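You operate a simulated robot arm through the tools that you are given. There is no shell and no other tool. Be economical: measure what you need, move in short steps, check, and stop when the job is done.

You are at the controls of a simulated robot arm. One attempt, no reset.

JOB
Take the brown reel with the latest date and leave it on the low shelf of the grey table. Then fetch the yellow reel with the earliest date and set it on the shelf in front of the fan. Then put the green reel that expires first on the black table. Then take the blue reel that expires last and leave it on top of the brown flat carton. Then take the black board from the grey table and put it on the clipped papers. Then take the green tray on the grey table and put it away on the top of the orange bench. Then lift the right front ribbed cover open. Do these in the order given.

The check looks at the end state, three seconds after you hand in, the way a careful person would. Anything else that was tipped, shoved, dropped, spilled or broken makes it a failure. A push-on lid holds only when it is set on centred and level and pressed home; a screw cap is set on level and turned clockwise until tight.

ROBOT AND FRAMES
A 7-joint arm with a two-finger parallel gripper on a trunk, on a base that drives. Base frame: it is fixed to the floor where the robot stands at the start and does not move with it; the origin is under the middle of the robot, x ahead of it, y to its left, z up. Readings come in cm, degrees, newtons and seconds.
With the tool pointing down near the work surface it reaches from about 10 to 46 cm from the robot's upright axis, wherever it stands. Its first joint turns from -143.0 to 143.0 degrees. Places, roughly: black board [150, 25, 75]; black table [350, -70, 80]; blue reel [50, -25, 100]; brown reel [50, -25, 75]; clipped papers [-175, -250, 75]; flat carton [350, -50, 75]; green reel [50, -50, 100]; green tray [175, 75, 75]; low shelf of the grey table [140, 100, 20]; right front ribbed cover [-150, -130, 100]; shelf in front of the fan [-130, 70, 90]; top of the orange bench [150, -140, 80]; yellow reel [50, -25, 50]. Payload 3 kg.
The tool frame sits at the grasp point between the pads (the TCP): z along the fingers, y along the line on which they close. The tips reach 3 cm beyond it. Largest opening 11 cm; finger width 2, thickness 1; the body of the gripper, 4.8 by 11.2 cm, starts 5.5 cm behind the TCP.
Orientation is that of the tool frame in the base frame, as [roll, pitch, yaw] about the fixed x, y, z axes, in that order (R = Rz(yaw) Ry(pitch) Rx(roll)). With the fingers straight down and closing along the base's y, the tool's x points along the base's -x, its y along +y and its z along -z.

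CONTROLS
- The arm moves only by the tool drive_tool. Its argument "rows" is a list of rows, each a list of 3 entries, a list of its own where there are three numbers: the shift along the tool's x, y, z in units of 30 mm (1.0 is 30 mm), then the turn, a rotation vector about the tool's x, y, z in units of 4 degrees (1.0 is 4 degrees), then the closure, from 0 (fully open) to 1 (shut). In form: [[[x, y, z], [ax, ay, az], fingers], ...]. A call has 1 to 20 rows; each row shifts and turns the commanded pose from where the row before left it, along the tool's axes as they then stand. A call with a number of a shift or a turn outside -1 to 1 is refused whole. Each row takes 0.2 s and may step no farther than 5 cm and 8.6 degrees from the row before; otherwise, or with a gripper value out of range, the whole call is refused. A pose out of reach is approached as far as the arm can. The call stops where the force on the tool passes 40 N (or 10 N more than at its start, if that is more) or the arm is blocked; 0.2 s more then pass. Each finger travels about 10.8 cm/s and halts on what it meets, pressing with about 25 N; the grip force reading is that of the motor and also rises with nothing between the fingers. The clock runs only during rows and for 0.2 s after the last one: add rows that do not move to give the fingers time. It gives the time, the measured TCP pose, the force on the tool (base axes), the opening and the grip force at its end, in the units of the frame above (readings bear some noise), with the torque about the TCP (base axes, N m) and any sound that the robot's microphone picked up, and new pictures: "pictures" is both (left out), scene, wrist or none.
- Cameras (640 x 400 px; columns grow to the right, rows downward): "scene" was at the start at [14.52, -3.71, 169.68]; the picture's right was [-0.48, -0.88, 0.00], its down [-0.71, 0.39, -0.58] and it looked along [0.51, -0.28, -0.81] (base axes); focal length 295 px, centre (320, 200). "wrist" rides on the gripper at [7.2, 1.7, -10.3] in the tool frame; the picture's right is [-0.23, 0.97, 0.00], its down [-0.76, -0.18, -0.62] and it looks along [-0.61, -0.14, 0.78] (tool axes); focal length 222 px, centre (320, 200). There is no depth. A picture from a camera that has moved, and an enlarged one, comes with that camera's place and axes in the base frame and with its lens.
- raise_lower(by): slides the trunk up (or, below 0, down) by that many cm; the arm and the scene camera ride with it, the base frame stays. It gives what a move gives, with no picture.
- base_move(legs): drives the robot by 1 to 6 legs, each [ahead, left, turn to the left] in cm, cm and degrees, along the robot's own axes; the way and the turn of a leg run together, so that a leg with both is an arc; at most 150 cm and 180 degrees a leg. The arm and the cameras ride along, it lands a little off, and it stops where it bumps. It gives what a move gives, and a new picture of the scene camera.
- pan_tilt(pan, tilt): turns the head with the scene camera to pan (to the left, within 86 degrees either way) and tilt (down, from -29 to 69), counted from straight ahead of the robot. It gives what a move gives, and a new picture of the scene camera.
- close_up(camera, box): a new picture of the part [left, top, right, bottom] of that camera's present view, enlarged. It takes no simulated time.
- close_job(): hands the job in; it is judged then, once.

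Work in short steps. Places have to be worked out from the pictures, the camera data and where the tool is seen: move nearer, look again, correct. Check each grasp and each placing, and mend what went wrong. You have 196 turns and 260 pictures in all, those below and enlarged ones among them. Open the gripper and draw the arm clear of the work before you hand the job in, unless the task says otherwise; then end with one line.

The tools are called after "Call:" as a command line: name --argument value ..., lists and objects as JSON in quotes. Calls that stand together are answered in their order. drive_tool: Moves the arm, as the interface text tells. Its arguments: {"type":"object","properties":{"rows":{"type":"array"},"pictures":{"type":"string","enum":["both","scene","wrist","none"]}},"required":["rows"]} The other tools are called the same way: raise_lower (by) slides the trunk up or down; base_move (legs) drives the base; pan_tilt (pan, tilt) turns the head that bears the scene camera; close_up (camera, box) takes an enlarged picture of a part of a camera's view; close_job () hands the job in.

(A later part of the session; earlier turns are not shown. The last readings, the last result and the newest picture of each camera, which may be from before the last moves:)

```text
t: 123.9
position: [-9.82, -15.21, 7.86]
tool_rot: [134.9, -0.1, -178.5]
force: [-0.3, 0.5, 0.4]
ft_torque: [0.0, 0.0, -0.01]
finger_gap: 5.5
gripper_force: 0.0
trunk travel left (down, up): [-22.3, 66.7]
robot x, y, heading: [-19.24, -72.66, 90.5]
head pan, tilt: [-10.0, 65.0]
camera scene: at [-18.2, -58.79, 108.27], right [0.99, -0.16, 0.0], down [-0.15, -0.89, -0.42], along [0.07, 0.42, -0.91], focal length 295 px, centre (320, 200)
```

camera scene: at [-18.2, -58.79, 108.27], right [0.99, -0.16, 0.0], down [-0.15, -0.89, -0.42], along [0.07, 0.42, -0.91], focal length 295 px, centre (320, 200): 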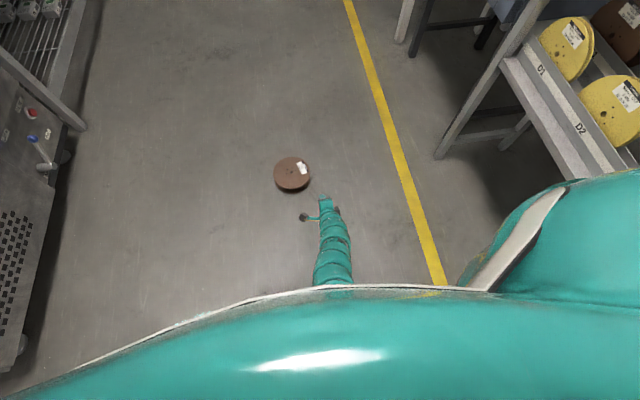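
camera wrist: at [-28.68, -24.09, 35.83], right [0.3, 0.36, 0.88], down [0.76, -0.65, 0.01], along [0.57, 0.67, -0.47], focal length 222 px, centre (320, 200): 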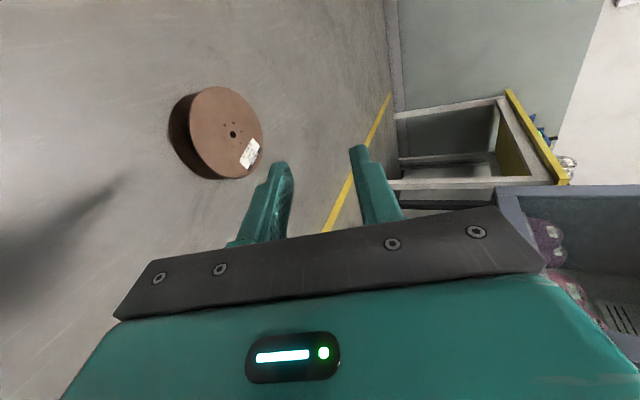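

At 45° the tool reaches z 7.9. Flatten to 35°, strafe left to line up with the reel (-19.4, 2.3), and look.

Call:
drive_tool --rows '[[[0, 0.5, -0.5], [-0.85, 0, 0], 0.545], [[0, 0, 0], [-0.85, 0, 0], 0.545], [[0, 0, 0], [-0.85, 0, 0], 0.545], [[0, 0, 0], [0, 0, 0], 0.545]]' --pictures "none"

Call:
base_move --legs '[[0, 9.6, -0.6]]'

Call:
drive_tool --rows '[[[0, 0, 0], [0, 0, 0], 0.545]]' --pictures "wrist"

```text
t: 125.1
position: [-18.71, -9.08, 18.39]
tool_rot: [117.8, -13.3, -179.8]
force: [1.0, -0.9, 0.1]
ft_torque: [0.04, -0.01, -0.03]
finger_gap: 5.0
gripper_force: 0.0
trunk travel left (down, up): [-22.3, 66.7]
robot x, y, heading: [-19.02, -72.26, 90.9]
head pan, tilt: [-10.0, 65.0]
stopped in row 4: the arm was blocked; the commanded pose is now the measured one
```

```text
t: 126.2
position: [-27.77, -9.23, 17.86]
tool_rot: [118.3, -13.3, 179.6]
force: [0.2, -0.1, 0.1]
ft_torque: [-0.01, 0.01, 0.02]
finger_gap: 5.0
gripper_force: 0.1
trunk travel left (down, up): [-22.3, 66.7]
robot x, y, heading: [-28.82, -72.79, 90.3]
head pan, tilt: [-10.0, 65.0]
camera scene: at [-27.56, -58.24, 108.11], right [0.98, -0.17, 0.0], down [-0.16, -0.9, -0.42], along [0.07, 0.41, -0.91], focal length 295 px, centre (320, 200)
```

scene: 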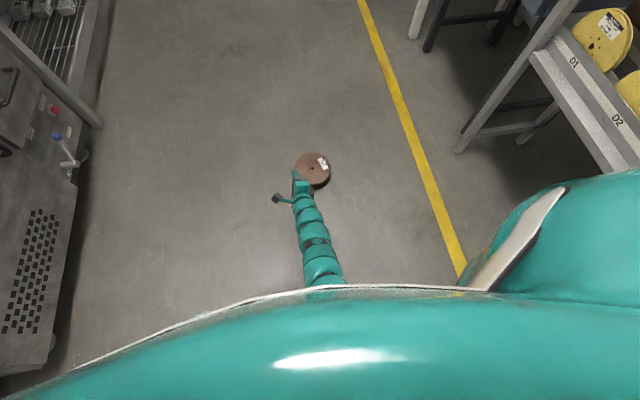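

```text
t: 126.6
position: [-27.66, -9.27, 18.41]
tool_rot: [117.9, -13.1, 179.7]
force: [-0.3, 0.9, 0.2]
ft_torque: [-0.03, -0.03, 0.01]
finger_gap: 5.02
gripper_force: 0.1
trunk travel left (down, up): [-22.3, 66.7]
robot x, y, heading: [-28.78, -72.71, 90.0]
head pan, tilt: [-10.0, 65.0]
camera wrist: at [-33.27, -17.58, 26.23], right [0.42, 0.45, 0.79], down [0.77, -0.64, -0.04], along [0.48, 0.62, -0.62], focal length 222 px, centre (320, 200)
```

wrist: 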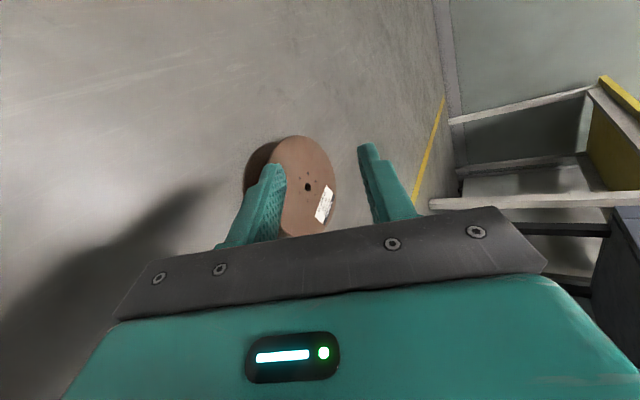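

The IK jumped to another arm posture. Return to the 45° pose with the tool 9 cm to the right of the axis.

Call:
drive_tool --rows '[[[-0.5, 0, -0.3], [0.85, 0, -0.78], 0.5], [[-0.5, 0, -0.3], [0.85, 0, -0.78], 0.5], [[-0.5, 0, 0], [0.85, 0, -0.78], 0.5], [[-0.5, 0, 0], [0.85, 0, -0.78], 0.5], [[-0.5, 0, 0], [0.85, 0, -0.78], 0.5], [[0, 0, 0], [0, 0, 0], 0.5]]' --pictures "wrist"

```text
t: 128.0
position: [-20.05, -10.53, 18.16]
tool_rot: [134.0, -0.5, -171.0]
force: [0.5, -0.2, 0.4]
ft_torque: [0.02, -0.01, 0.01]
finger_gap: 5.5
gripper_force: 0.2
trunk travel left (down, up): [-22.3, 66.7]
robot x, y, heading: [-28.93, -73.05, 90.0]
head pan, tilt: [-10.0, 65.0]
camera wrist: at [-26.21, -17.88, 26.61], right [0.13, 0.71, 0.7], down [0.84, -0.45, 0.3], along [0.52, 0.55, -0.65], focal length 222 px, centre (320, 200)
```

wrist: 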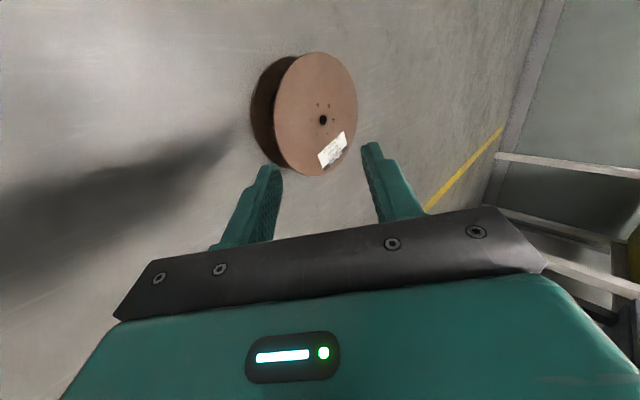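

Posture restored; reel hub at (-20, 2.5). Align, then advance 9 cm along the tool axis.

Call:
drive_tool --rows '[[[-0.37, -0.73, 0], [0, 0, 0], 0.5], [[-0.37, -0.73, 0], [0, 0, 0], 0.5], [[0, 0, 0.75], [0, 0, 0], 0.5], [[0, 0, 0.75], [0, 0, 0], 0.5], [[0, 0, 0.75], [0, 0, 0], 0.5], [[0, 0, 0.75], [0, 0, 0], 0.5], [[0, 0, 0], [0, 0, 0], 0.5]]' --pictures "wrist"

```text
t: 129.6
position: [-18.57, -6.88, 8.7]
tool_rot: [134.0, -0.6, -171.1]
force: [-0.2, 0.0, -0.4]
ft_torque: [0.03, -0.02, -0.01]
finger_gap: 5.51
gripper_force: 0.0
trunk travel left (down, up): [-22.3, 66.7]
robot x, y, heading: [-28.64, -72.55, 90.0]
head pan, tilt: [-10.0, 65.0]
camera wrist: at [-24.75, -14.14, 17.21], right [0.13, 0.7, 0.7], down [0.84, -0.45, 0.3], along [0.52, 0.55, -0.65], focal length 222 px, centre (320, 200)
```

wrist: 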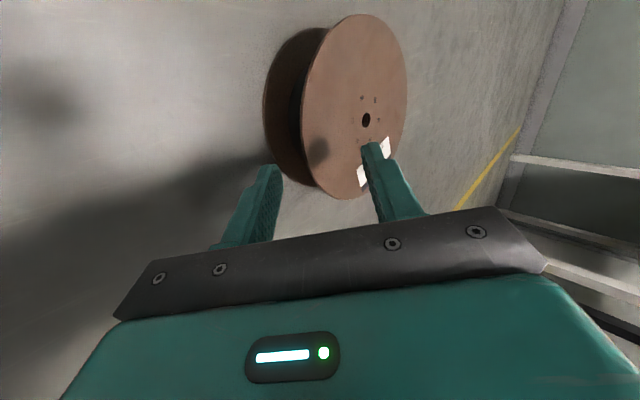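

Call:
drive_tool --rows '[[[0, 0.1, 0.65], [0, 0, 0], 0.5], [[0, 0, 0.65], [0, 0, 0], 0.5], [[0, 0, 0], [0, 0, 0], 0.5]]' --pictures "wrist"

```text
t: 130.4
position: [-18.81, -4.09, 6.81]
tool_rot: [134.0, -0.6, -171.1]
force: [0.1, 0.5, -0.5]
ft_torque: [0.0, 0.02, -0.01]
finger_gap: 5.48
gripper_force: 0.0
out of reach, approached as far as the arm can: row 2
trunk travel left (down, up): [-22.3, 66.7]
robot x, y, heading: [-28.21, -72.73, 90.0]
head pan, tilt: [-10.0, 65.0]
camera wrist: at [-25.03, -11.44, 15.24], right [0.13, 0.7, 0.7], down [0.84, -0.45, 0.3], along [0.52, 0.55, -0.65], focal length 222 px, centre (320, 200)
```

wrist: 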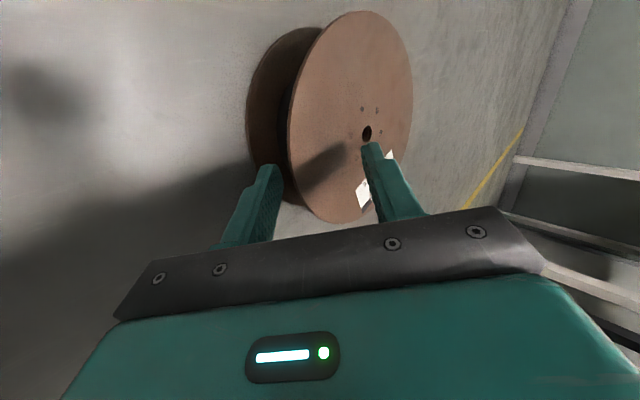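

Call:
raise_lower --by -1

Call:
base_move --legs '[[1, 0, 0]]'

Call:
drive_tool --rows '[[[0, 0, 0], [0, 0, 0], 0.6], [[0, 0, 0], [0, 0, 0], 0.7], [[0, 0, 0], [0, 0, 0], 0.8], [[0, 0, 0], [0, 0, 0], 0.8]]' --pictures "wrist"

```text
t: 131.0
position: [-18.95, -4.2, 5.71]
tool_rot: [134.0, -0.7, -171.1]
force: [0.2, 0.2, 0.8]
ft_torque: [0.01, -0.04, -0.02]
finger_gap: 5.48
gripper_force: 0.0
trunk travel left (down, up): [-21.3, 67.7]
robot x, y, heading: [-28.67, -72.35, 90.3]
head pan, tilt: [-10.0, 65.0]
```

```text
t: 131.7
position: [-19.03, -3.18, 5.77]
tool_rot: [134.0, -0.6, -171.0]
force: [-0.5, -0.8, -0.9]
ft_torque: [-0.01, 0.01, -0.03]
finger_gap: 5.52
gripper_force: 0.0
trunk travel left (down, up): [-21.3, 67.7]
robot x, y, heading: [-28.79, -72.02, 89.8]
head pan, tilt: [-10.0, 65.0]
camera scene: at [-27.61, -57.85, 107.27], right [0.98, -0.17, 0.0], down [-0.16, -0.89, -0.42], along [0.07, 0.42, -0.91], focal length 295 px, centre (320, 200)
```

scene: 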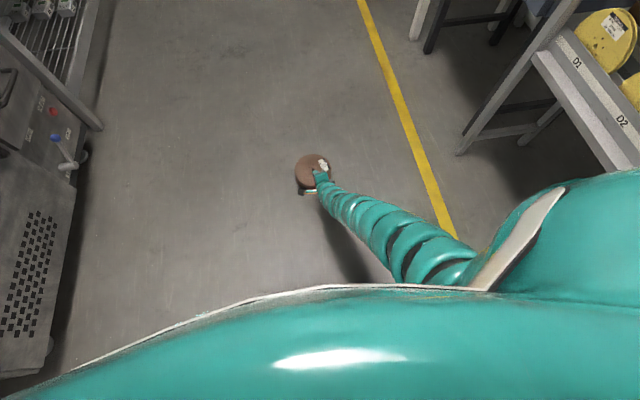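

```text
t: 132.7
position: [-19.09, -3.01, 5.92]
tool_rot: [133.9, -0.5, -171.1]
force: [-2.2, -2.5, 12.5]
ft_torque: [0.87, 0.1, 0.03]
finger_gap: 3.43
gripper_force: 25.0
trunk travel left (down, up): [-21.3, 67.7]
robot x, y, heading: [-28.79, -71.65, 90.1]
head pan, tilt: [-10.0, 65.0]
camera wrist: at [-25.1, -10.4, 14.36], right [0.13, 0.7, 0.7], down [0.84, -0.45, 0.3], along [0.52, 0.55, -0.65], focal length 222 px, centre (320, 200)
```

wrist: 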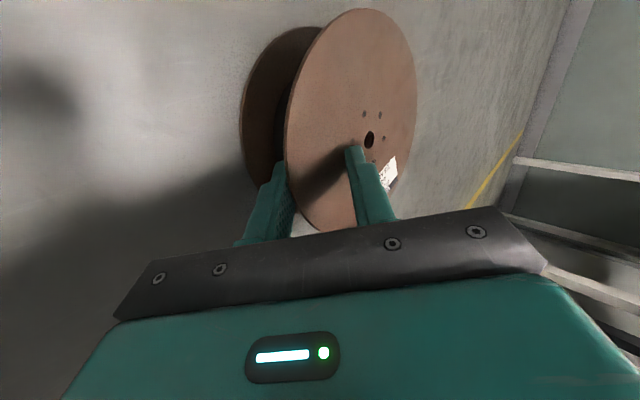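

Contact at gap 3.4 with the flange still inclined to the pads. Lift slowly while closing so the reel pivots into alignment.

Call:
drive_tool --rows '[[[0, 0.2, -0.2], [0, 0, 0], 0.9], [[0, 0.25, -0.25], [0, 0, 0], 1], [[0, 0.25, -0.25], [0, 0, 0], 1], [[0, 0.25, -0.25], [0, 0, 0], 1], [[0, 0.25, -0.25], [0, 0, 0], 1], [[0, 0.25, -0.25], [0, 0, 0], 1], [[0, 0, 0], [0, 0, 0], 1]]' --pictures "wrist"

```text
t: 134.3
position: [-18.96, -3.42, 11.95]
tool_rot: [134.0, -0.5, -171.2]
force: [0.3, 1.1, 2.9]
ft_torque: [0.56, 0.2, 0.05]
finger_gap: 0.96
gripper_force: 25.2
trunk travel left (down, up): [-21.3, 67.7]
robot x, y, heading: [-28.89, -71.63, 89.8]
head pan, tilt: [-10.0, 65.0]
camera wrist: at [-25.02, -10.66, 20.42], right [0.13, 0.7, 0.7], down [0.84, -0.45, 0.3], along [0.52, 0.55, -0.65], focal length 222 px, centre (320, 200)
```

wrist: 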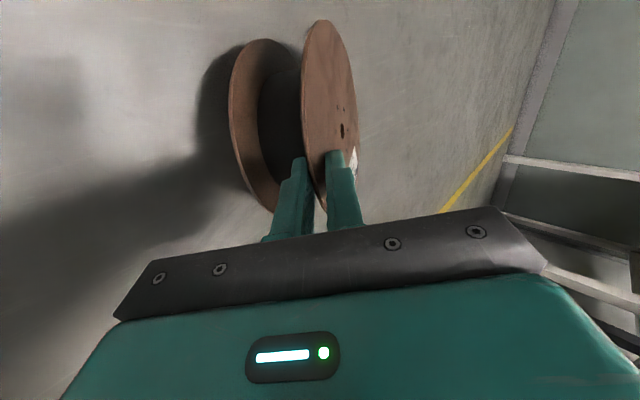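

Call:
drive_tool --rows '[[[0, 0.3, -0.3], [0, 0, 0], 1], [[0, 0.3, -0.3], [0, 0, 0], 1], [[0, 0.3, -0.3], [0, 0, 0], 1], [[0, 0.3, -0.3], [0, 0, 0], 1], [[0, 0, 0], [0, 0, 0], 1]]' --pictures "wrist"

Call:
raise_lower --by 15

Call:
drive_tool --rows '[[[0, 0, 0], [0, 0, 0], 1]]' --pictures "both"

```text
t: 135.5
position: [-18.89, -3.39, 16.89]
tool_rot: [134.1, -0.6, -171.2]
force: [1.1, -0.8, -2.1]
ft_torque: [-0.08, 0.01, 0.02]
finger_gap: 0.25
gripper_force: 25.2
trunk travel left (down, up): [-21.3, 67.7]
robot x, y, heading: [-28.73, -71.85, 89.9]
head pan, tilt: [-10.0, 65.0]
camera wrist: at [-24.91, -10.72, 25.44], right [0.13, 0.7, 0.7], down [0.84, -0.45, 0.3], along [0.52, 0.55, -0.65], focal length 222 px, centre (320, 200)
```

wrist: 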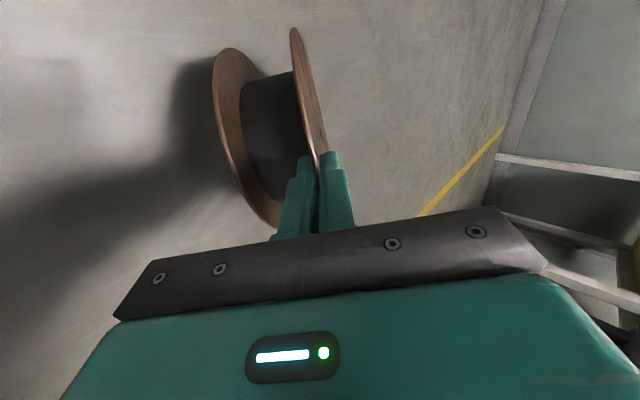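

```text
t: 137.3
position: [-18.73, -3.41, 31.99]
tool_rot: [134.0, -0.6, -171.1]
force: [0.6, -1.0, -1.2]
ft_torque: [-0.11, -0.02, 0.02]
finger_gap: 0.25
gripper_force: 24.9
trunk travel left (down, up): [-36.3, 52.7]
robot x, y, heading: [-28.76, -71.44, 89.9]
head pan, tilt: [-10.0, 65.0]
```

```text
t: 137.7
position: [-18.78, -3.44, 32.0]
tool_rot: [134.0, -0.6, -171.1]
force: [-0.9, 0.4, -2.5]
ft_torque: [-0.08, -0.01, -0.01]
finger_gap: 0.25
gripper_force: 24.6
trunk travel left (down, up): [-36.3, 52.7]
robot x, y, heading: [-28.93, -71.32, 89.8]
head pan, tilt: [-10.0, 65.0]
camera scene: at [-27.6, -57.81, 122.26], right [0.98, -0.17, 0.0], down [-0.16, -0.89, -0.42], along [0.07, 0.42, -0.91], focal length 295 px, centre (320, 200)
camera wrist: at [-24.92, -10.72, 40.43], right [0.13, 0.7, 0.7], down [0.84, -0.45, 0.3], along [0.52, 0.55, -0.65], focal length 222 px, centre (320, 200)
```

scene: 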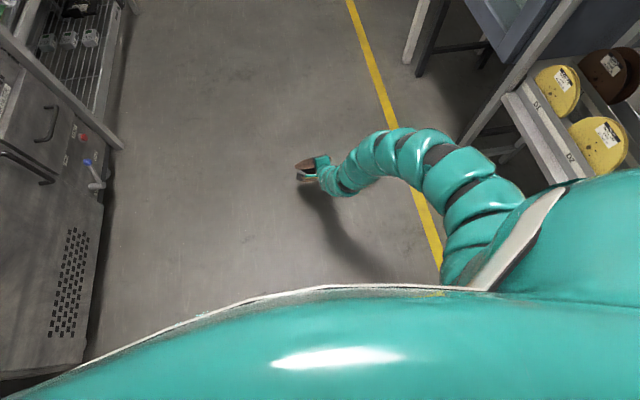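
wrist: 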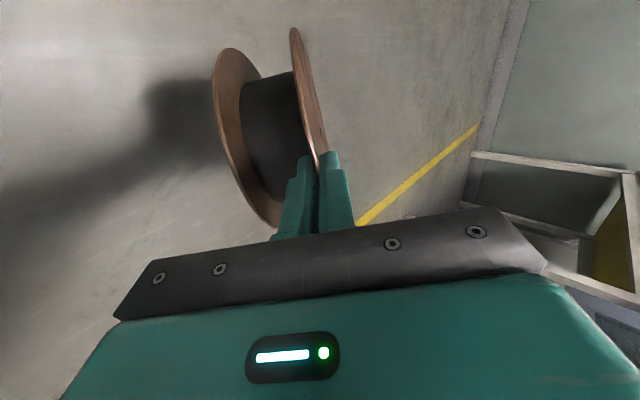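

The reel is firmly pinched by one flange. Before driving, I'll raise and extend the arm a bit so the elbow doesn't flare out to the right.

Call:
drive_tool --rows '[[[0, 0.9, -0.5], [0, 0, 0], 1], [[0, 0.9, -0.5], [0, 0, 0], 1], [[0, 0.9, -0.5], [0, 0, 0], 1], [[0, 0.9, -0.5], [0, 0, 0], 1], [[0, 0.9, -0.5], [0, 0, 0], 1], [[0, 0.9, -0.5], [0, 0, 0], 1], [[0, 0.9, -0.5], [0, 0, 0], 1], [[0, 0.9, -0.5], [0, 0, 0], 1], [[0, 0.9, -0.5], [0, 0, 0], 1]]' --pictures "scene"

```text
t: 139.7
position: [-20.22, 8.99, 54.5]
tool_rot: [134.3, -0.4, -171.1]
force: [0.4, -1.2, -1.7]
ft_torque: [-0.09, 0.0, -0.01]
finger_gap: 0.25
gripper_force: 24.8
out of reach, approached as far as the arm can: row 3, 4, 5, 6, 7, 8, 9
trunk travel left (down, up): [-36.3, 52.7]
robot x, y, heading: [-28.72, -71.73, 89.9]
head pan, tilt: [-10.0, 65.0]
camera scene: at [-27.62, -57.83, 122.27], right [0.98, -0.17, 0.0], down [-0.16, -0.89, -0.42], along [0.07, 0.42, -0.91], focal length 295 px, centre (320, 200)
```

scene: 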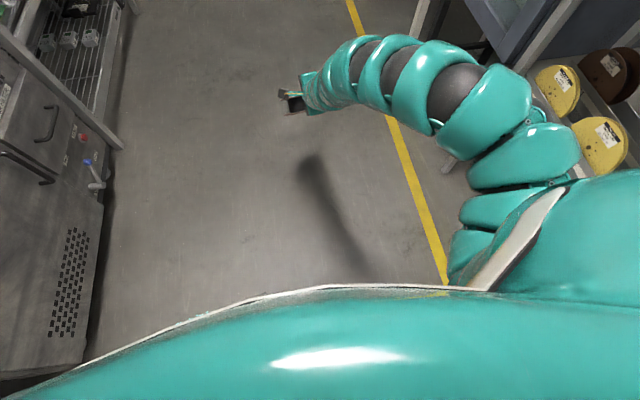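

Call:
drive_tool --rows '[[[0, 0.69, 0.71], [0, 0, 0], 1], [[0, 0.69, 0.71], [0, 0, 0], 1], [[0, 0.69, 0.71], [0, 0, 0], 1], [[0, 0.69, 0.71], [0, 0, 0], 1], [[0, 0.69, 0.71], [0, 0, 0], 1]]' --pictures "scene"

```text
t: 140.9
position: [-22.14, 21.39, 54.68]
tool_rot: [134.1, -0.3, -171.0]
force: [-1.2, -1.8, -1.9]
ft_torque: [-0.08, -0.07, -0.06]
finger_gap: 0.24
gripper_force: 25.3
out of reach, approached as far as the arm can: row 5
trunk travel left (down, up): [-36.3, 52.7]
robot x, y, heading: [-28.18, -71.76, 90.0]
head pan, tilt: [-10.0, 65.0]
camera scene: at [-27.89, -58.09, 122.35], right [0.98, -0.17, 0.0], down [-0.16, -0.89, -0.42], along [0.08, 0.42, -0.91], focal length 295 px, centre (320, 200)
```

scene: 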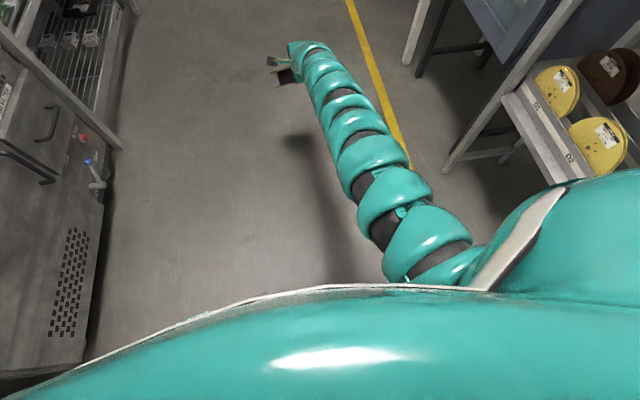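

Now the arm is straight ahead. Strafe to x≈-5 and back up along the aisle, in two legs.

Call:
base_move --legs '[[-20, -23, 0], [-100, 0, 0]]'

Call:
pan_tilt --pan -86 --tilt 25

Call:
pan_tilt --pan 86 --tilt 25

```text
t: 147.8
position: [1.11, -98.65, 54.4]
tool_rot: [134.0, -0.6, -171.4]
force: [-0.5, 0.1, -1.5]
ft_torque: [-0.15, -0.04, 0.02]
finger_gap: 0.27
gripper_force: 24.7
trunk travel left (down, up): [-36.3, 52.7]
robot x, y, heading: [-6.44, -191.9, 90.0]
head pan, tilt: [-10.0, 65.0]
camera scene: at [-5.08, -178.12, 122.27], right [0.98, -0.18, 0.0], down [-0.16, -0.89, -0.42], along [0.08, 0.42, -0.91], focal length 295 px, centre (320, 200)
```

scene: 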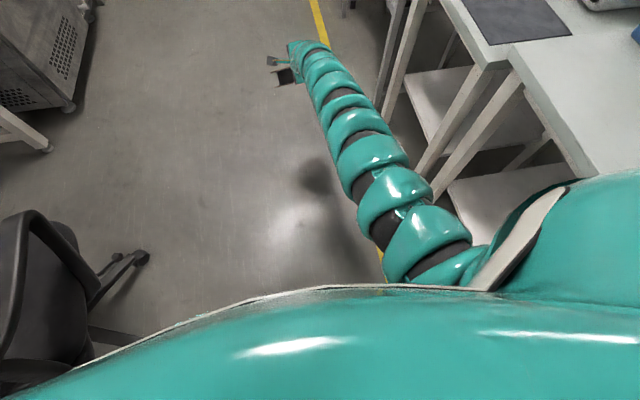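

```text
t: 149.2
position: [1.09, -98.7, 54.48]
tool_rot: [134.2, -0.6, -171.3]
force: [0.4, 0.5, -1.9]
ft_torque: [-0.09, -0.02, 0.01]
finger_gap: 0.27
gripper_force: 24.9
trunk travel left (down, up): [-36.3, 52.7]
robot x, y, heading: [-6.2, -191.75, 89.7]
head pan, tilt: [-85.9, 25.0]
camera scene: at [3.03, -183.48, 127.83], right [0.07, -1.0, 0.0], down [-0.42, -0.03, -0.91], along [0.9, 0.06, -0.42], focal length 295 px, centre (320, 200)
```

scene: 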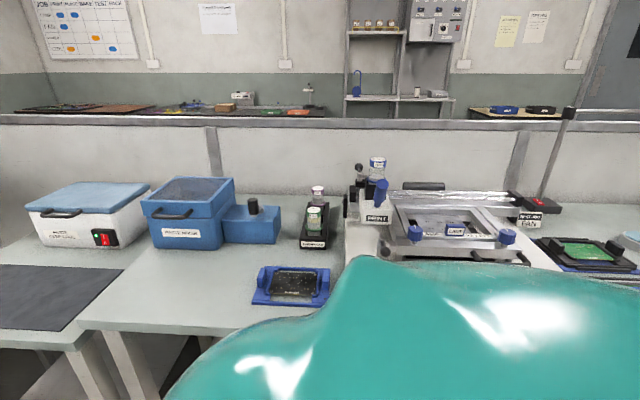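

```text
t: 151.8
position: [0.94, -98.83, 54.49]
tool_rot: [134.1, -0.6, -171.3]
force: [0.2, 0.8, -2.0]
ft_torque: [-0.12, -0.03, 0.05]
finger_gap: 0.26
gripper_force: 25.1
trunk travel left (down, up): [-36.3, 52.7]
robot x, y, heading: [-6.77, -192.28, 89.6]
head pan, tilt: [85.9, 25.0]
camera scene: at [-15.35, -183.37, 127.83], right [0.08, 1.0, 0.0], down [0.42, -0.03, -0.91], along [-0.9, 0.07, -0.42], focal length 295 px, centre (320, 200)
```

scene: 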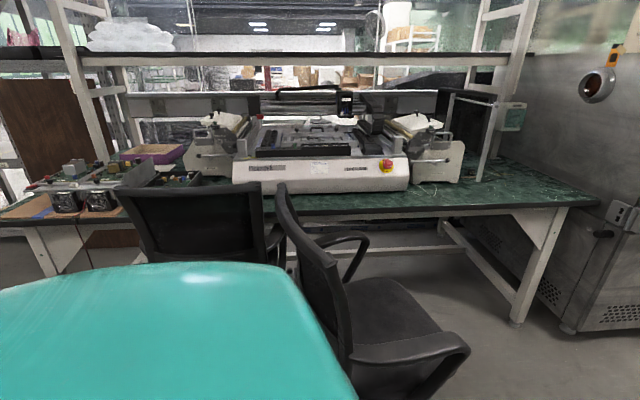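

Aisle is clear behind; continue backing.

Call:
base_move --legs '[[-130, 0, 0.3]]'

Call:
pan_tilt --pan -86 --tilt 25

```text
t: 158.4
position: [0.39, -229.18, 54.44]
tool_rot: [134.0, -0.5, -171.6]
force: [-0.3, -0.2, -3.2]
ft_torque: [-0.08, 0.0, -0.02]
finger_gap: 0.27
gripper_force: 25.5
trunk travel left (down, up): [-36.3, 52.7]
robot x, y, heading: [-7.34, -322.35, 89.6]
head pan, tilt: [85.9, 25.0]
camera scene: at [-16.28, -313.86, 127.83], right [0.08, 1.0, 0.0], down [0.42, -0.03, -0.91], along [-0.9, 0.07, -0.42], focal length 295 px, centre (320, 200)
```

scene: 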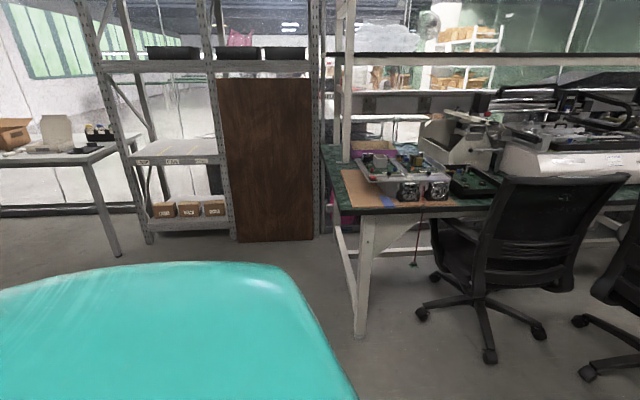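

```text
t: 161.0
position: [0.44, -229.28, 54.47]
tool_rot: [134.1, -0.6, -171.5]
force: [0.1, 0.3, -2.6]
ft_torque: [-0.13, -0.01, 0.01]
finger_gap: 0.25
gripper_force: 25.0
trunk travel left (down, up): [-36.3, 52.7]
robot x, y, heading: [-7.34, -322.49, 89.6]
head pan, tilt: [-85.9, 25.0]
camera scene: at [2.1, -314.01, 127.83], right [0.06, -1.0, 0.0], down [-0.42, -0.03, -0.91], along [0.9, 0.06, -0.42], focal length 295 px, centre (320, 200)
```

scene: 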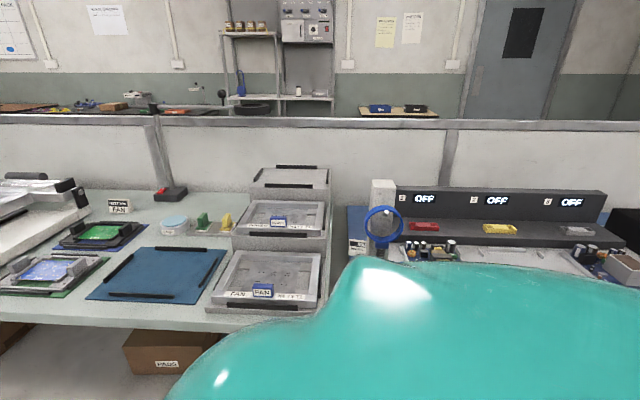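

Call:
base_move --legs '[[-120, 0, 0.4]]'

```text
t: 167.1
position: [-0.96, -349.6, 54.44]
tool_rot: [134.1, -0.5, -170.8]
force: [0.1, 0.2, -2.5]
ft_torque: [-0.1, -0.05, -0.05]
finger_gap: 0.28
gripper_force: 24.9
trunk travel left (down, up): [-36.3, 52.7]
robot x, y, heading: [-7.88, -442.84, 90.2]
head pan, tilt: [-85.9, 25.0]
camera scene: at [1.74, -434.31, 127.83], right [0.07, -1.0, 0.0], down [-0.42, -0.03, -0.91], along [0.9, 0.07, -0.42], focal length 295 px, centre (320, 200)
```

scene: 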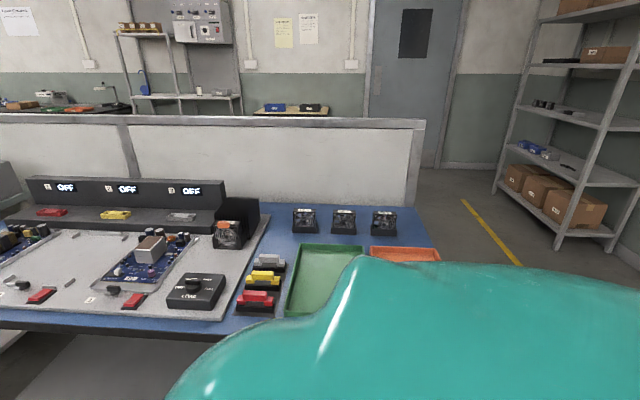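

The bench row ends near y≈-465; a crossing aisle lies beyond. I'll back to y≈-530, sidestep away from the bench corner, and turn to face +x.

Call:
base_move --legs '[[-86, 34, 0], [0, 0, -90]]'

Call:
pan_tilt --pan 0 --tilt 25

```text
t: 175.8
position: [52.91, -535.74, 54.34]
tool_rot: [134.2, -0.5, 98.9]
force: [0.5, 0.5, -2.1]
ft_torque: [-0.05, 0.1, 0.01]
finger_gap: 0.2
gripper_force: 25.2
trunk travel left (down, up): [-36.3, 52.7]
robot x, y, heading: [-40.28, -528.18, -0.1]
head pan, tilt: [-85.9, 25.0]
camera scene: at [-31.52, -538.06, 127.83], right [-1.0, -0.07, 0.0], down [-0.03, 0.42, -0.91], along [0.06, -0.9, -0.42], focal length 295 px, centre (320, 200)
```

scene: 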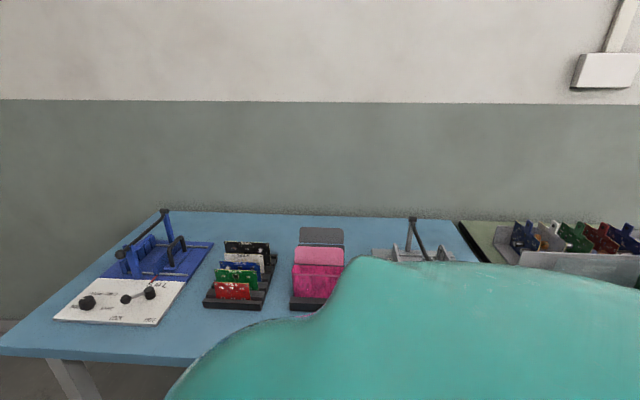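

```text
t: 177.4
position: [52.87, -535.9, 54.47]
tool_rot: [134.1, -0.6, 98.8]
force: [-0.6, -1.6, -2.4]
ft_torque: [-0.01, 0.1, 0.02]
finger_gap: 0.25
gripper_force: 25.0
trunk travel left (down, up): [-36.3, 52.7]
robot x, y, heading: [-40.25, -528.86, -0.1]
head pan, tilt: [0.0, 25.0]
camera scene: at [-22.94, -528.9, 127.83], right [0.0, -1.0, 0.0], down [-0.42, 0.0, -0.91], along [0.91, 0.0, -0.42], focal length 295 px, centre (320, 200)
```

scene: 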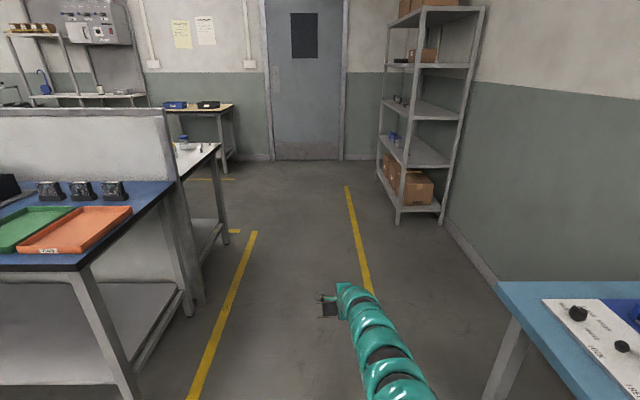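

Corridor is clear. Drive +x about 295 cm to the far aisle and turn left.

Call:
base_move --legs '[[148, 0, 0], [148, 0, 0], [0, 0, 90]]'

Call:
pan_tilt --pan 20 --tilt 15

```text
t: 195.7
position: [262.11, -430.28, 54.33]
tool_rot: [134.1, -0.6, -168.5]
force: [-0.1, -0.1, -1.7]
ft_torque: [-0.13, -0.03, -0.02]
finger_gap: 0.29
gripper_force: 25.1
trunk travel left (down, up): [-36.3, 52.7]
robot x, y, heading: [259.38, -523.8, 92.2]
head pan, tilt: [0.0, 25.0]
camera scene: at [258.79, -506.68, 127.83], right [1.0, 0.04, 0.0], down [0.02, -0.42, -0.91], along [-0.04, 0.91, -0.42], focal length 295 px, centre (320, 200)
```

scene: 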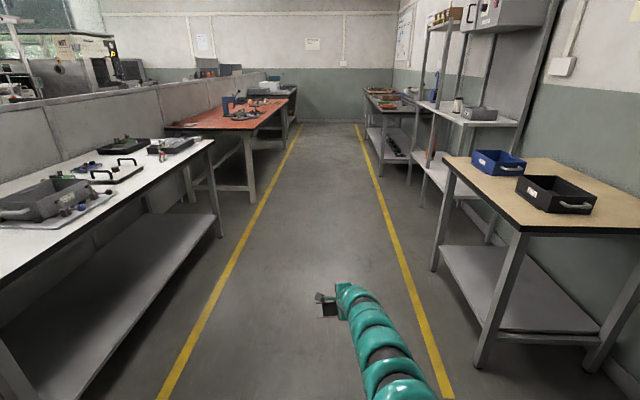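

```text
t: 196.5
position: [262.2, -430.3, 54.4]
tool_rot: [134.1, -0.5, -168.5]
force: [-0.2, -0.2, -2.0]
ft_torque: [-0.05, -0.03, 0.06]
finger_gap: 0.26
gripper_force: 24.9
trunk travel left (down, up): [-36.3, 52.7]
robot x, y, heading: [259.08, -523.75, 92.4]
head pan, tilt: [20.0, 15.0]
camera scene: at [255.62, -507.25, 129.45], right [0.92, 0.38, 0.0], down [0.1, -0.24, -0.97], along [-0.37, 0.89, -0.26], focal length 295 px, centre (320, 200)
```

scene: 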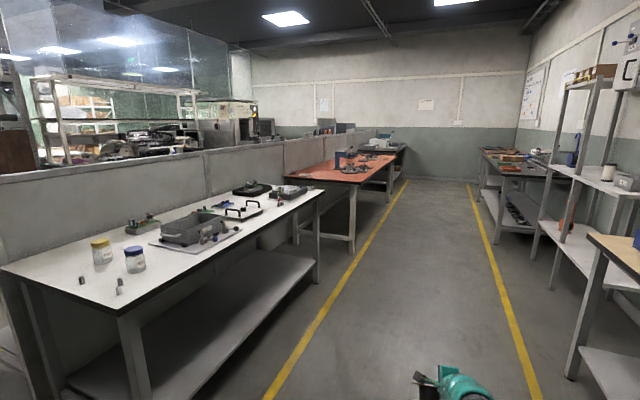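

Far aisle is open. Straighten and drive up toward the grey table.

Call:
base_move --legs '[[0, 0, -2.3], [140, 0, 0], [140, 0, 0], [100, 0, 0]]'

Call:
pan_tilt --pan 30 --tilt 30

```text
t: 215.2
position: [279.08, -52.15, 54.37]
tool_rot: [134.1, -0.6, -173.3]
force: [0.8, 0.5, -0.9]
ft_torque: [-0.11, 0.0, -0.01]
finger_gap: 0.26
gripper_force: 24.9
trunk travel left (down, up): [-36.3, 52.7]
robot x, y, heading: [268.62, -144.87, 88.1]
head pan, tilt: [20.0, 15.0]
camera scene: at [266.18, -128.28, 129.45], right [0.95, 0.31, 0.0], down [0.08, -0.25, -0.97], along [-0.3, 0.92, -0.26], focal length 295 px, centre (320, 200)
```

scene: 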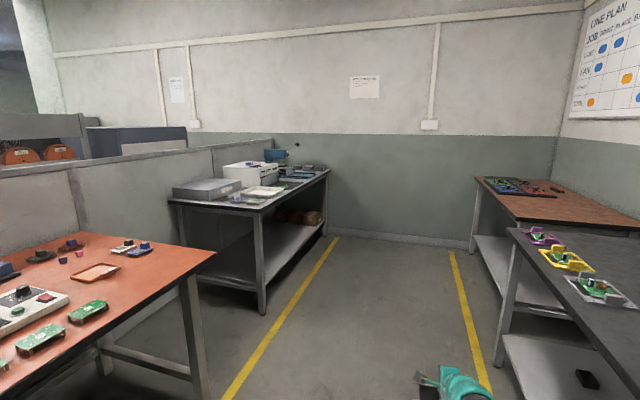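

```text
t: 216.0
position: [279.08, -52.25, 54.42]
tool_rot: [134.1, -0.6, -173.2]
force: [0.2, -0.3, -2.4]
ft_torque: [-0.08, -0.01, -0.03]
finger_gap: 0.27
gripper_force: 25.1
trunk travel left (down, up): [-36.3, 52.7]
robot x, y, heading: [268.61, -145.13, 87.7]
head pan, tilt: [30.0, 30.0]
camera scene: at [264.82, -129.18, 127.04], right [0.88, 0.47, 0.0], down [0.23, -0.44, -0.87], along [-0.4, 0.77, -0.5], focal length 295 px, centre (320, 200)
```

scene: 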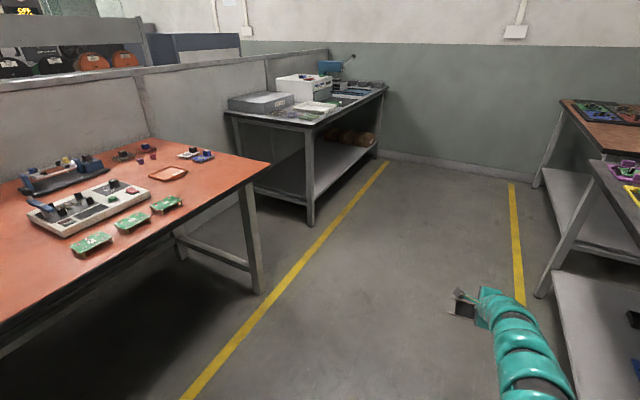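

Call:
close_up --camera "scene" --box '[215, 60, 405, 230]'

```text
2.35 times, centred on (310, 145) of scene
camera zoom: at [264.82, -129.18, 127.04], right [0.88, 0.47, 0.0], down [0.23, -0.44, -0.87], along [-0.4, 0.77, -0.5], focal length 694 px, centre (344, 329)
```

zoom: 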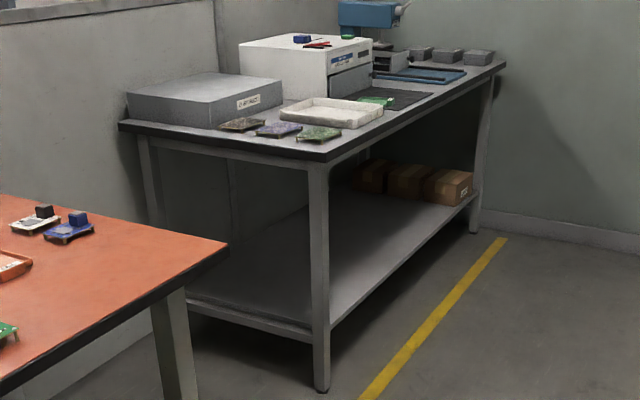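

Low shelf's near half is empty. Drive up alongside (y≈65), staying centered, then turn left to face it.

Call:
base_move --legs '[[105, 0, 1.5], [105, 0, 0.5]]'

```text
t: 226.5
position: [279.58, 160.61, 54.41]
tool_rot: [134.1, -0.6, -171.4]
force: [-0.9, 0.2, -2.2]
ft_torque: [-0.12, -0.02, -0.01]
finger_gap: 0.27
gripper_force: 25.1
trunk travel left (down, up): [-36.3, 52.7]
robot x, y, heading: [272.48, 67.44, 89.4]
head pan, tilt: [30.0, 30.0]
camera scene: at [267.8, 83.18, 127.03], right [0.87, 0.49, 0.0], down [0.25, -0.44, -0.87], along [-0.43, 0.75, -0.5], focal length 295 px, centre (320, 200)
```

scene: 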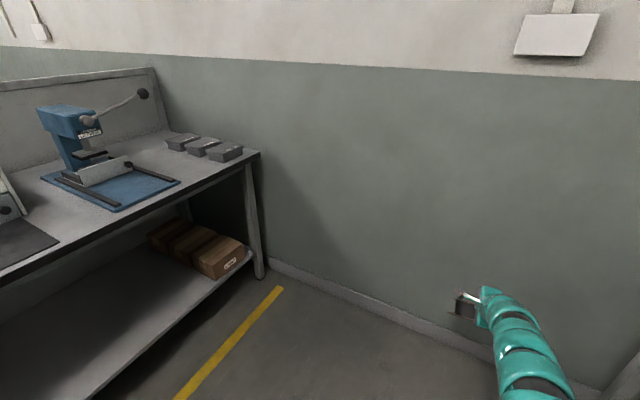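

Call:
base_move --legs '[[0, 0, 90.6]]'

Call:
pan_tilt --pan 0 --tilt 35

```text
t: 230.7
position: [179.05, 76.54, 54.32]
tool_rot: [134.1, -0.6, -82.5]
force: [0.1, 0.6, -1.7]
ft_torque: [0.02, -0.13, -0.02]
finger_gap: 0.27
gripper_force: 24.6
trunk travel left (down, up): [-36.3, 52.7]
robot x, y, heading: [271.63, 67.68, 178.8]
head pan, tilt: [30.0, 30.0]
camera scene: at [256.21, 63.11, 127.03], right [-0.48, 0.88, 0.0], down [0.44, 0.24, -0.87], along [-0.76, -0.42, -0.5], focal length 295 px, centre (320, 200)
```

scene: 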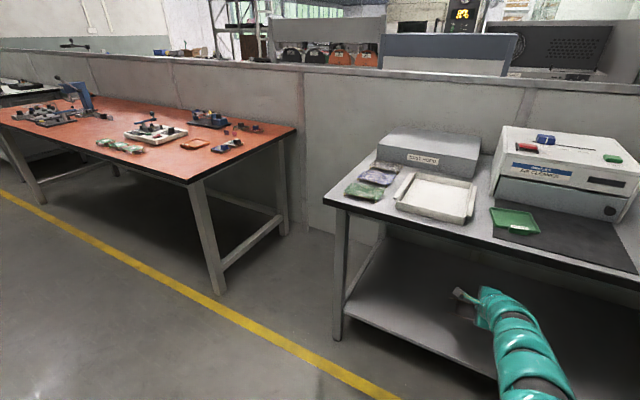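

```text
t: 231.7
position: [179.08, 76.47, 54.3]
tool_rot: [134.1, -0.6, -82.4]
force: [-0.2, 0.4, -2.5]
ft_torque: [0.07, -0.08, -0.06]
finger_gap: 0.26
gripper_force: 24.8
trunk travel left (down, up): [-36.3, 52.7]
robot x, y, heading: [271.99, 67.55, 178.4]
head pan, tilt: [0.0, 35.0]
camera scene: at [255.34, 67.65, 126.25], right [0.02, 1.0, 0.0], down [0.57, -0.01, -0.82], along [-0.82, 0.02, -0.57], focal length 295 px, centre (320, 200)
```

scene: 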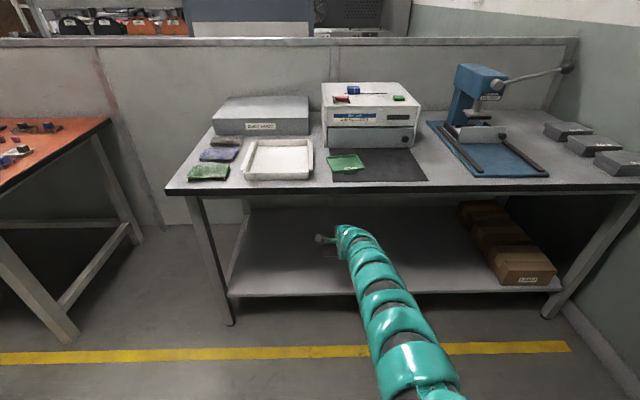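

Good view of the shelf (top z≈17.5, front edge x≈172). Flatten the tool to ~25° and lower toward the shelf front.

Call:
drive_tool --rows '[[[0, -0.3, -0.5], [-1, 0, 0], 1], [[0, -0.3, -0.5], [-1, 0, 0], 1], [[0, -0.5, 0], [-1, 0, 0], 1], [[0, -0.5, 0], [-1, 0, 0], 1], [[0, -0.5, 0], [-1, 0, 0], 1], [[0, -0.87, 0.1], [0, 0, 0], 1], [[0, -0.87, 0.1], [0, 0, 0], 1], [[0, -0.87, 0.1], [0, 0, 0], 1]]' --pictures "both"

```text
t: 233.4
position: [187.45, 77.35, 43.7]
tool_rot: [114.1, -0.6, -82.2]
force: [0.0, -0.5, -1.6]
ft_torque: [0.0, -0.16, 0.0]
finger_gap: 0.25
gripper_force: 25.0
trunk travel left (down, up): [-36.3, 52.7]
robot x, y, heading: [272.07, 67.65, 178.8]
head pan, tilt: [0.0, 35.0]
camera scene: at [255.34, 67.63, 126.25], right [0.02, 1.0, 0.0], down [0.57, -0.01, -0.82], along [-0.82, 0.02, -0.57], focal length 295 px, centre (320, 200)
camera wrist: at [197.02, 71.3, 49.59], right [-0.43, 0.18, 0.89], down [0.53, 0.84, 0.08], along [-0.73, 0.51, -0.45], focal length 222 px, centre (320, 200)
```

scene: 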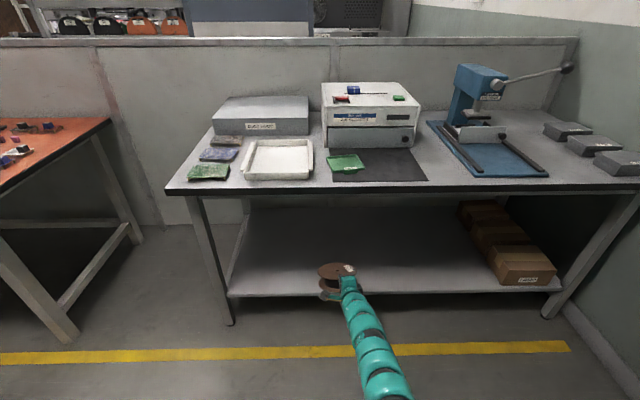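
wrist: 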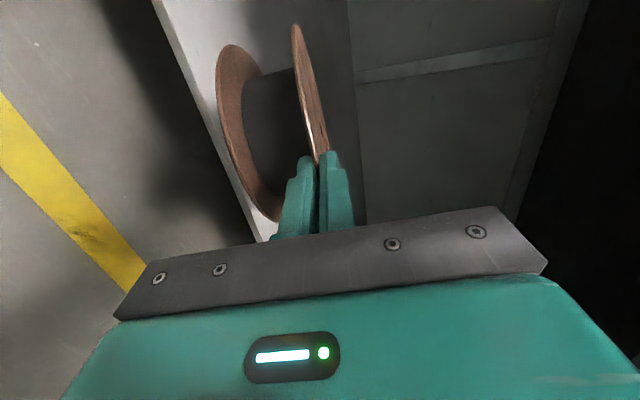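

Reel is held nicely and the tool is near-level. Drive forward 22 cm, over the shelf.

Call:
base_move --legs '[[22, 0, 0]]'

Call:
raise_lower --by -13

Call:
drive_tool --rows '[[[0, 0, 0], [0, 0, 0], 1]]' --pictures "both"

```text
t: 235.1
position: [165.45, 78.13, 43.67]
tool_rot: [114.2, -0.5, -82.6]
force: [0.2, 0.2, -2.2]
ft_torque: [0.0, -0.19, 0.0]
finger_gap: 0.27
gripper_force: 24.6
trunk travel left (down, up): [-36.3, 52.7]
robot x, y, heading: [250.14, 68.32, 178.6]
head pan, tilt: [0.0, 35.0]
camera scene: at [233.38, 68.25, 126.25], right [0.03, 1.0, 0.0], down [0.57, -0.02, -0.82], along [-0.82, 0.02, -0.57], focal length 295 px, centre (320, 200)
```

scene: 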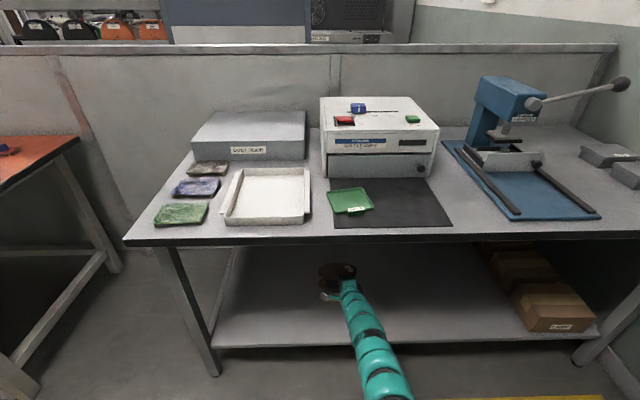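

```text
t: 236.7
position: [165.64, 78.12, 30.74]
tool_rot: [114.1, -0.5, -82.6]
force: [-0.7, -0.3, 1.2]
ft_torque: [-0.01, 0.46, -0.01]
finger_gap: 0.61
gripper_force: 24.6
trunk travel left (down, up): [-23.3, 65.7]
robot x, y, heading: [250.3, 68.06, 178.5]
head pan, tilt: [0.0, 35.0]
```

```text
t: 237.1
position: [165.49, 78.05, 30.7]
tool_rot: [114.2, -0.4, -82.5]
force: [-0.2, 0.2, 1.7]
ft_torque: [-0.04, 0.49, -0.04]
finger_gap: 0.55
gripper_force: 24.8
trunk travel left (down, up): [-23.3, 65.7]
robot x, y, heading: [250.25, 67.84, 178.8]
head pan, tilt: [0.0, 35.0]
camera scene: at [233.43, 68.25, 113.26], right [0.03, 1.0, 0.0], down [0.57, -0.01, -0.82], along [-0.82, 0.02, -0.57], focal length 295 px, centre (320, 200)
camera wrist: at [175.1, 72.16, 36.58], right [-0.42, 0.18, 0.89], down [0.54, 0.84, 0.09], along [-0.73, 0.51, -0.45], focal length 222 px, centre (320, 200)
```

scene: 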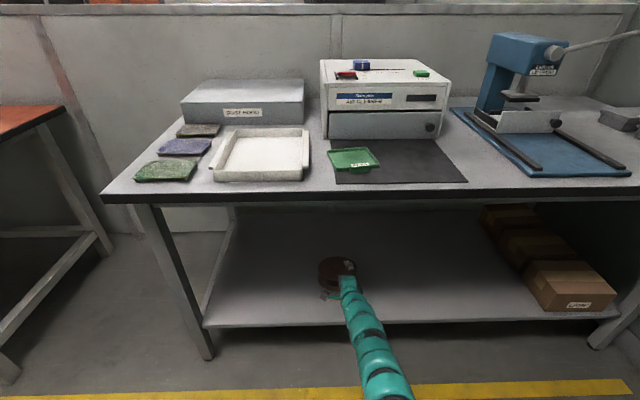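
wrist: 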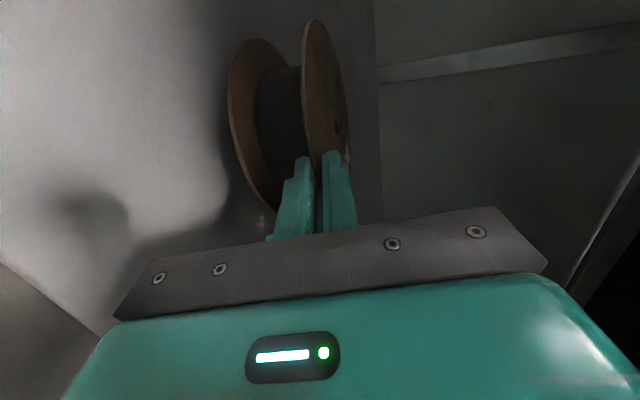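

The far edge touches. Lower further while letting the fingers open gradually so the reel settles flat.

Call:
drive_tool --rows '[[[0, -0.3, 0.13], [0, 0, 0], 0.93], [[0, -0.3, 0.13], [0, 0, 0], 0.86], [[0, -0.3, 0.13], [0, 0, 0], 0.8], [[0, -0.3, 0.13], [0, 0, 0], 0.74], [[0, 0, 0], [0, 0, 0], 0.7], [[0, 0, 0], [0, 0, 0], 0.7]]' --pictures "wrist"

```text
t: 238.5
position: [165.73, 78.26, 27.85]
tool_rot: [114.4, -0.6, -82.6]
force: [0.4, -0.2, 0.5]
ft_torque: [0.04, -0.01, -0.02]
finger_gap: 3.31
gripper_force: 0.1
out of reach, approached as far as the arm can: row 4
trunk travel left (down, up): [-23.3, 65.7]
robot x, y, heading: [249.75, 68.26, 178.3]
head pan, tilt: [0.0, 35.0]
camera wrist: at [175.23, 72.21, 33.71], right [-0.43, 0.18, 0.88], down [0.54, 0.84, 0.09], along [-0.73, 0.51, -0.46], focal length 222 px, centre (320, 200)
```

wrist: 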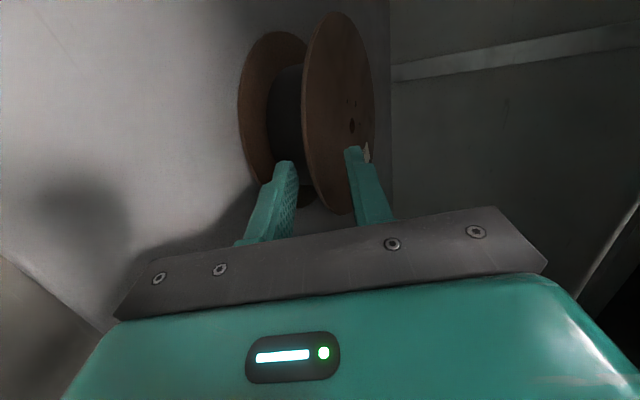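

Reel is flat and free. Open a bit more and withdraw horizontally.

Call:
drive_tool --rows '[[[0, 0, 0], [0, 0, 0], 0.52], [[0, -0.2, -0.45], [0, 0, 0], 0.52], [[0, -0.4, -0.9], [0, 0, 0], 0.52], [[0, -0.4, -0.9], [0, 0, 0], 0.52], [[0, -0.4, -0.9], [0, 0, 0], 0.52]]' --pictures "wrist"

```text
t: 239.7
position: [172.77, 79.22, 27.6]
tool_rot: [114.1, -0.7, -82.5]
force: [0.6, 0.8, -0.1]
ft_torque: [-0.01, -0.02, 0.05]
finger_gap: 5.28
gripper_force: 0.1
out of reach, approached as far as the arm can: row 4, 5
trunk travel left (down, up): [-23.3, 65.7]
robot x, y, heading: [250.03, 68.07, 178.3]
head pan, tilt: [0.0, 35.0]
camera wrist: at [182.28, 73.17, 33.45], right [-0.43, 0.18, 0.89], down [0.54, 0.84, 0.08], along [-0.73, 0.51, -0.46], focal length 222 px, centre (320, 200)
```

wrist: 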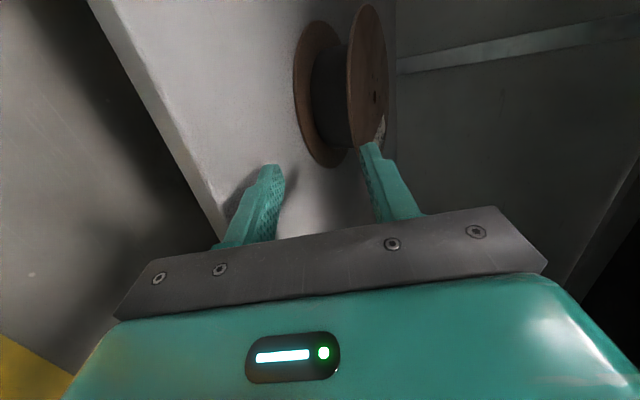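

Brown reel stands flat on the low shelf, free of the fingers. Now back off, turn to face +y and back down the far aisle (reverse of the way in).

Call:
base_move --legs '[[-24, 0, 0], [0, 0, -88.5], [-140, 0, 0], [-100, 0, 0]]'

Call:
raise_lower --by 20

```text
t: 256.6
position: [285.25, -95.94, 27.52]
tool_rot: [114.2, -0.8, -169.7]
force: [-0.1, -1.2, -0.4]
ft_torque: [0.03, 0.01, 0.0]
finger_gap: 5.28
gripper_force: 0.1
trunk travel left (down, up): [-23.3, 65.7]
robot x, y, heading: [277.65, -173.68, 91.2]
head pan, tilt: [0.0, 35.0]
camera scene: at [277.65, -157.22, 113.26], right [1.0, 0.02, 0.0], down [0.01, -0.57, -0.82], along [-0.02, 0.82, -0.57], focal length 295 px, centre (320, 200)
```

scene: 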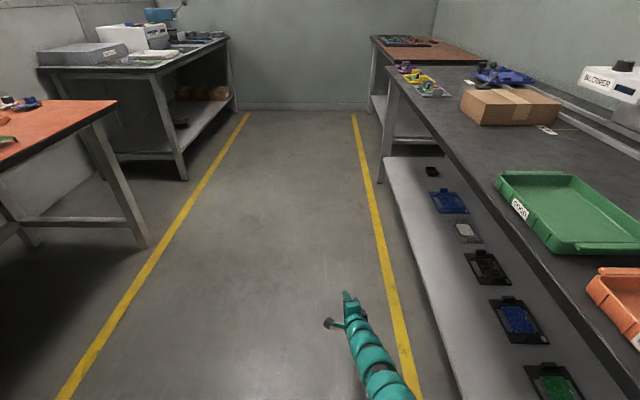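

```text
t: 258.8
position: [285.24, -96.08, 47.45]
tool_rot: [114.2, -0.9, -169.7]
force: [0.1, -0.4, -0.4]
ft_torque: [0.0, 0.01, 0.02]
finger_gap: 5.32
gripper_force: 0.1
trunk travel left (down, up): [-43.3, 45.7]
robot x, y, heading: [277.97, -173.61, 91.0]
head pan, tilt: [0.0, 35.0]
```

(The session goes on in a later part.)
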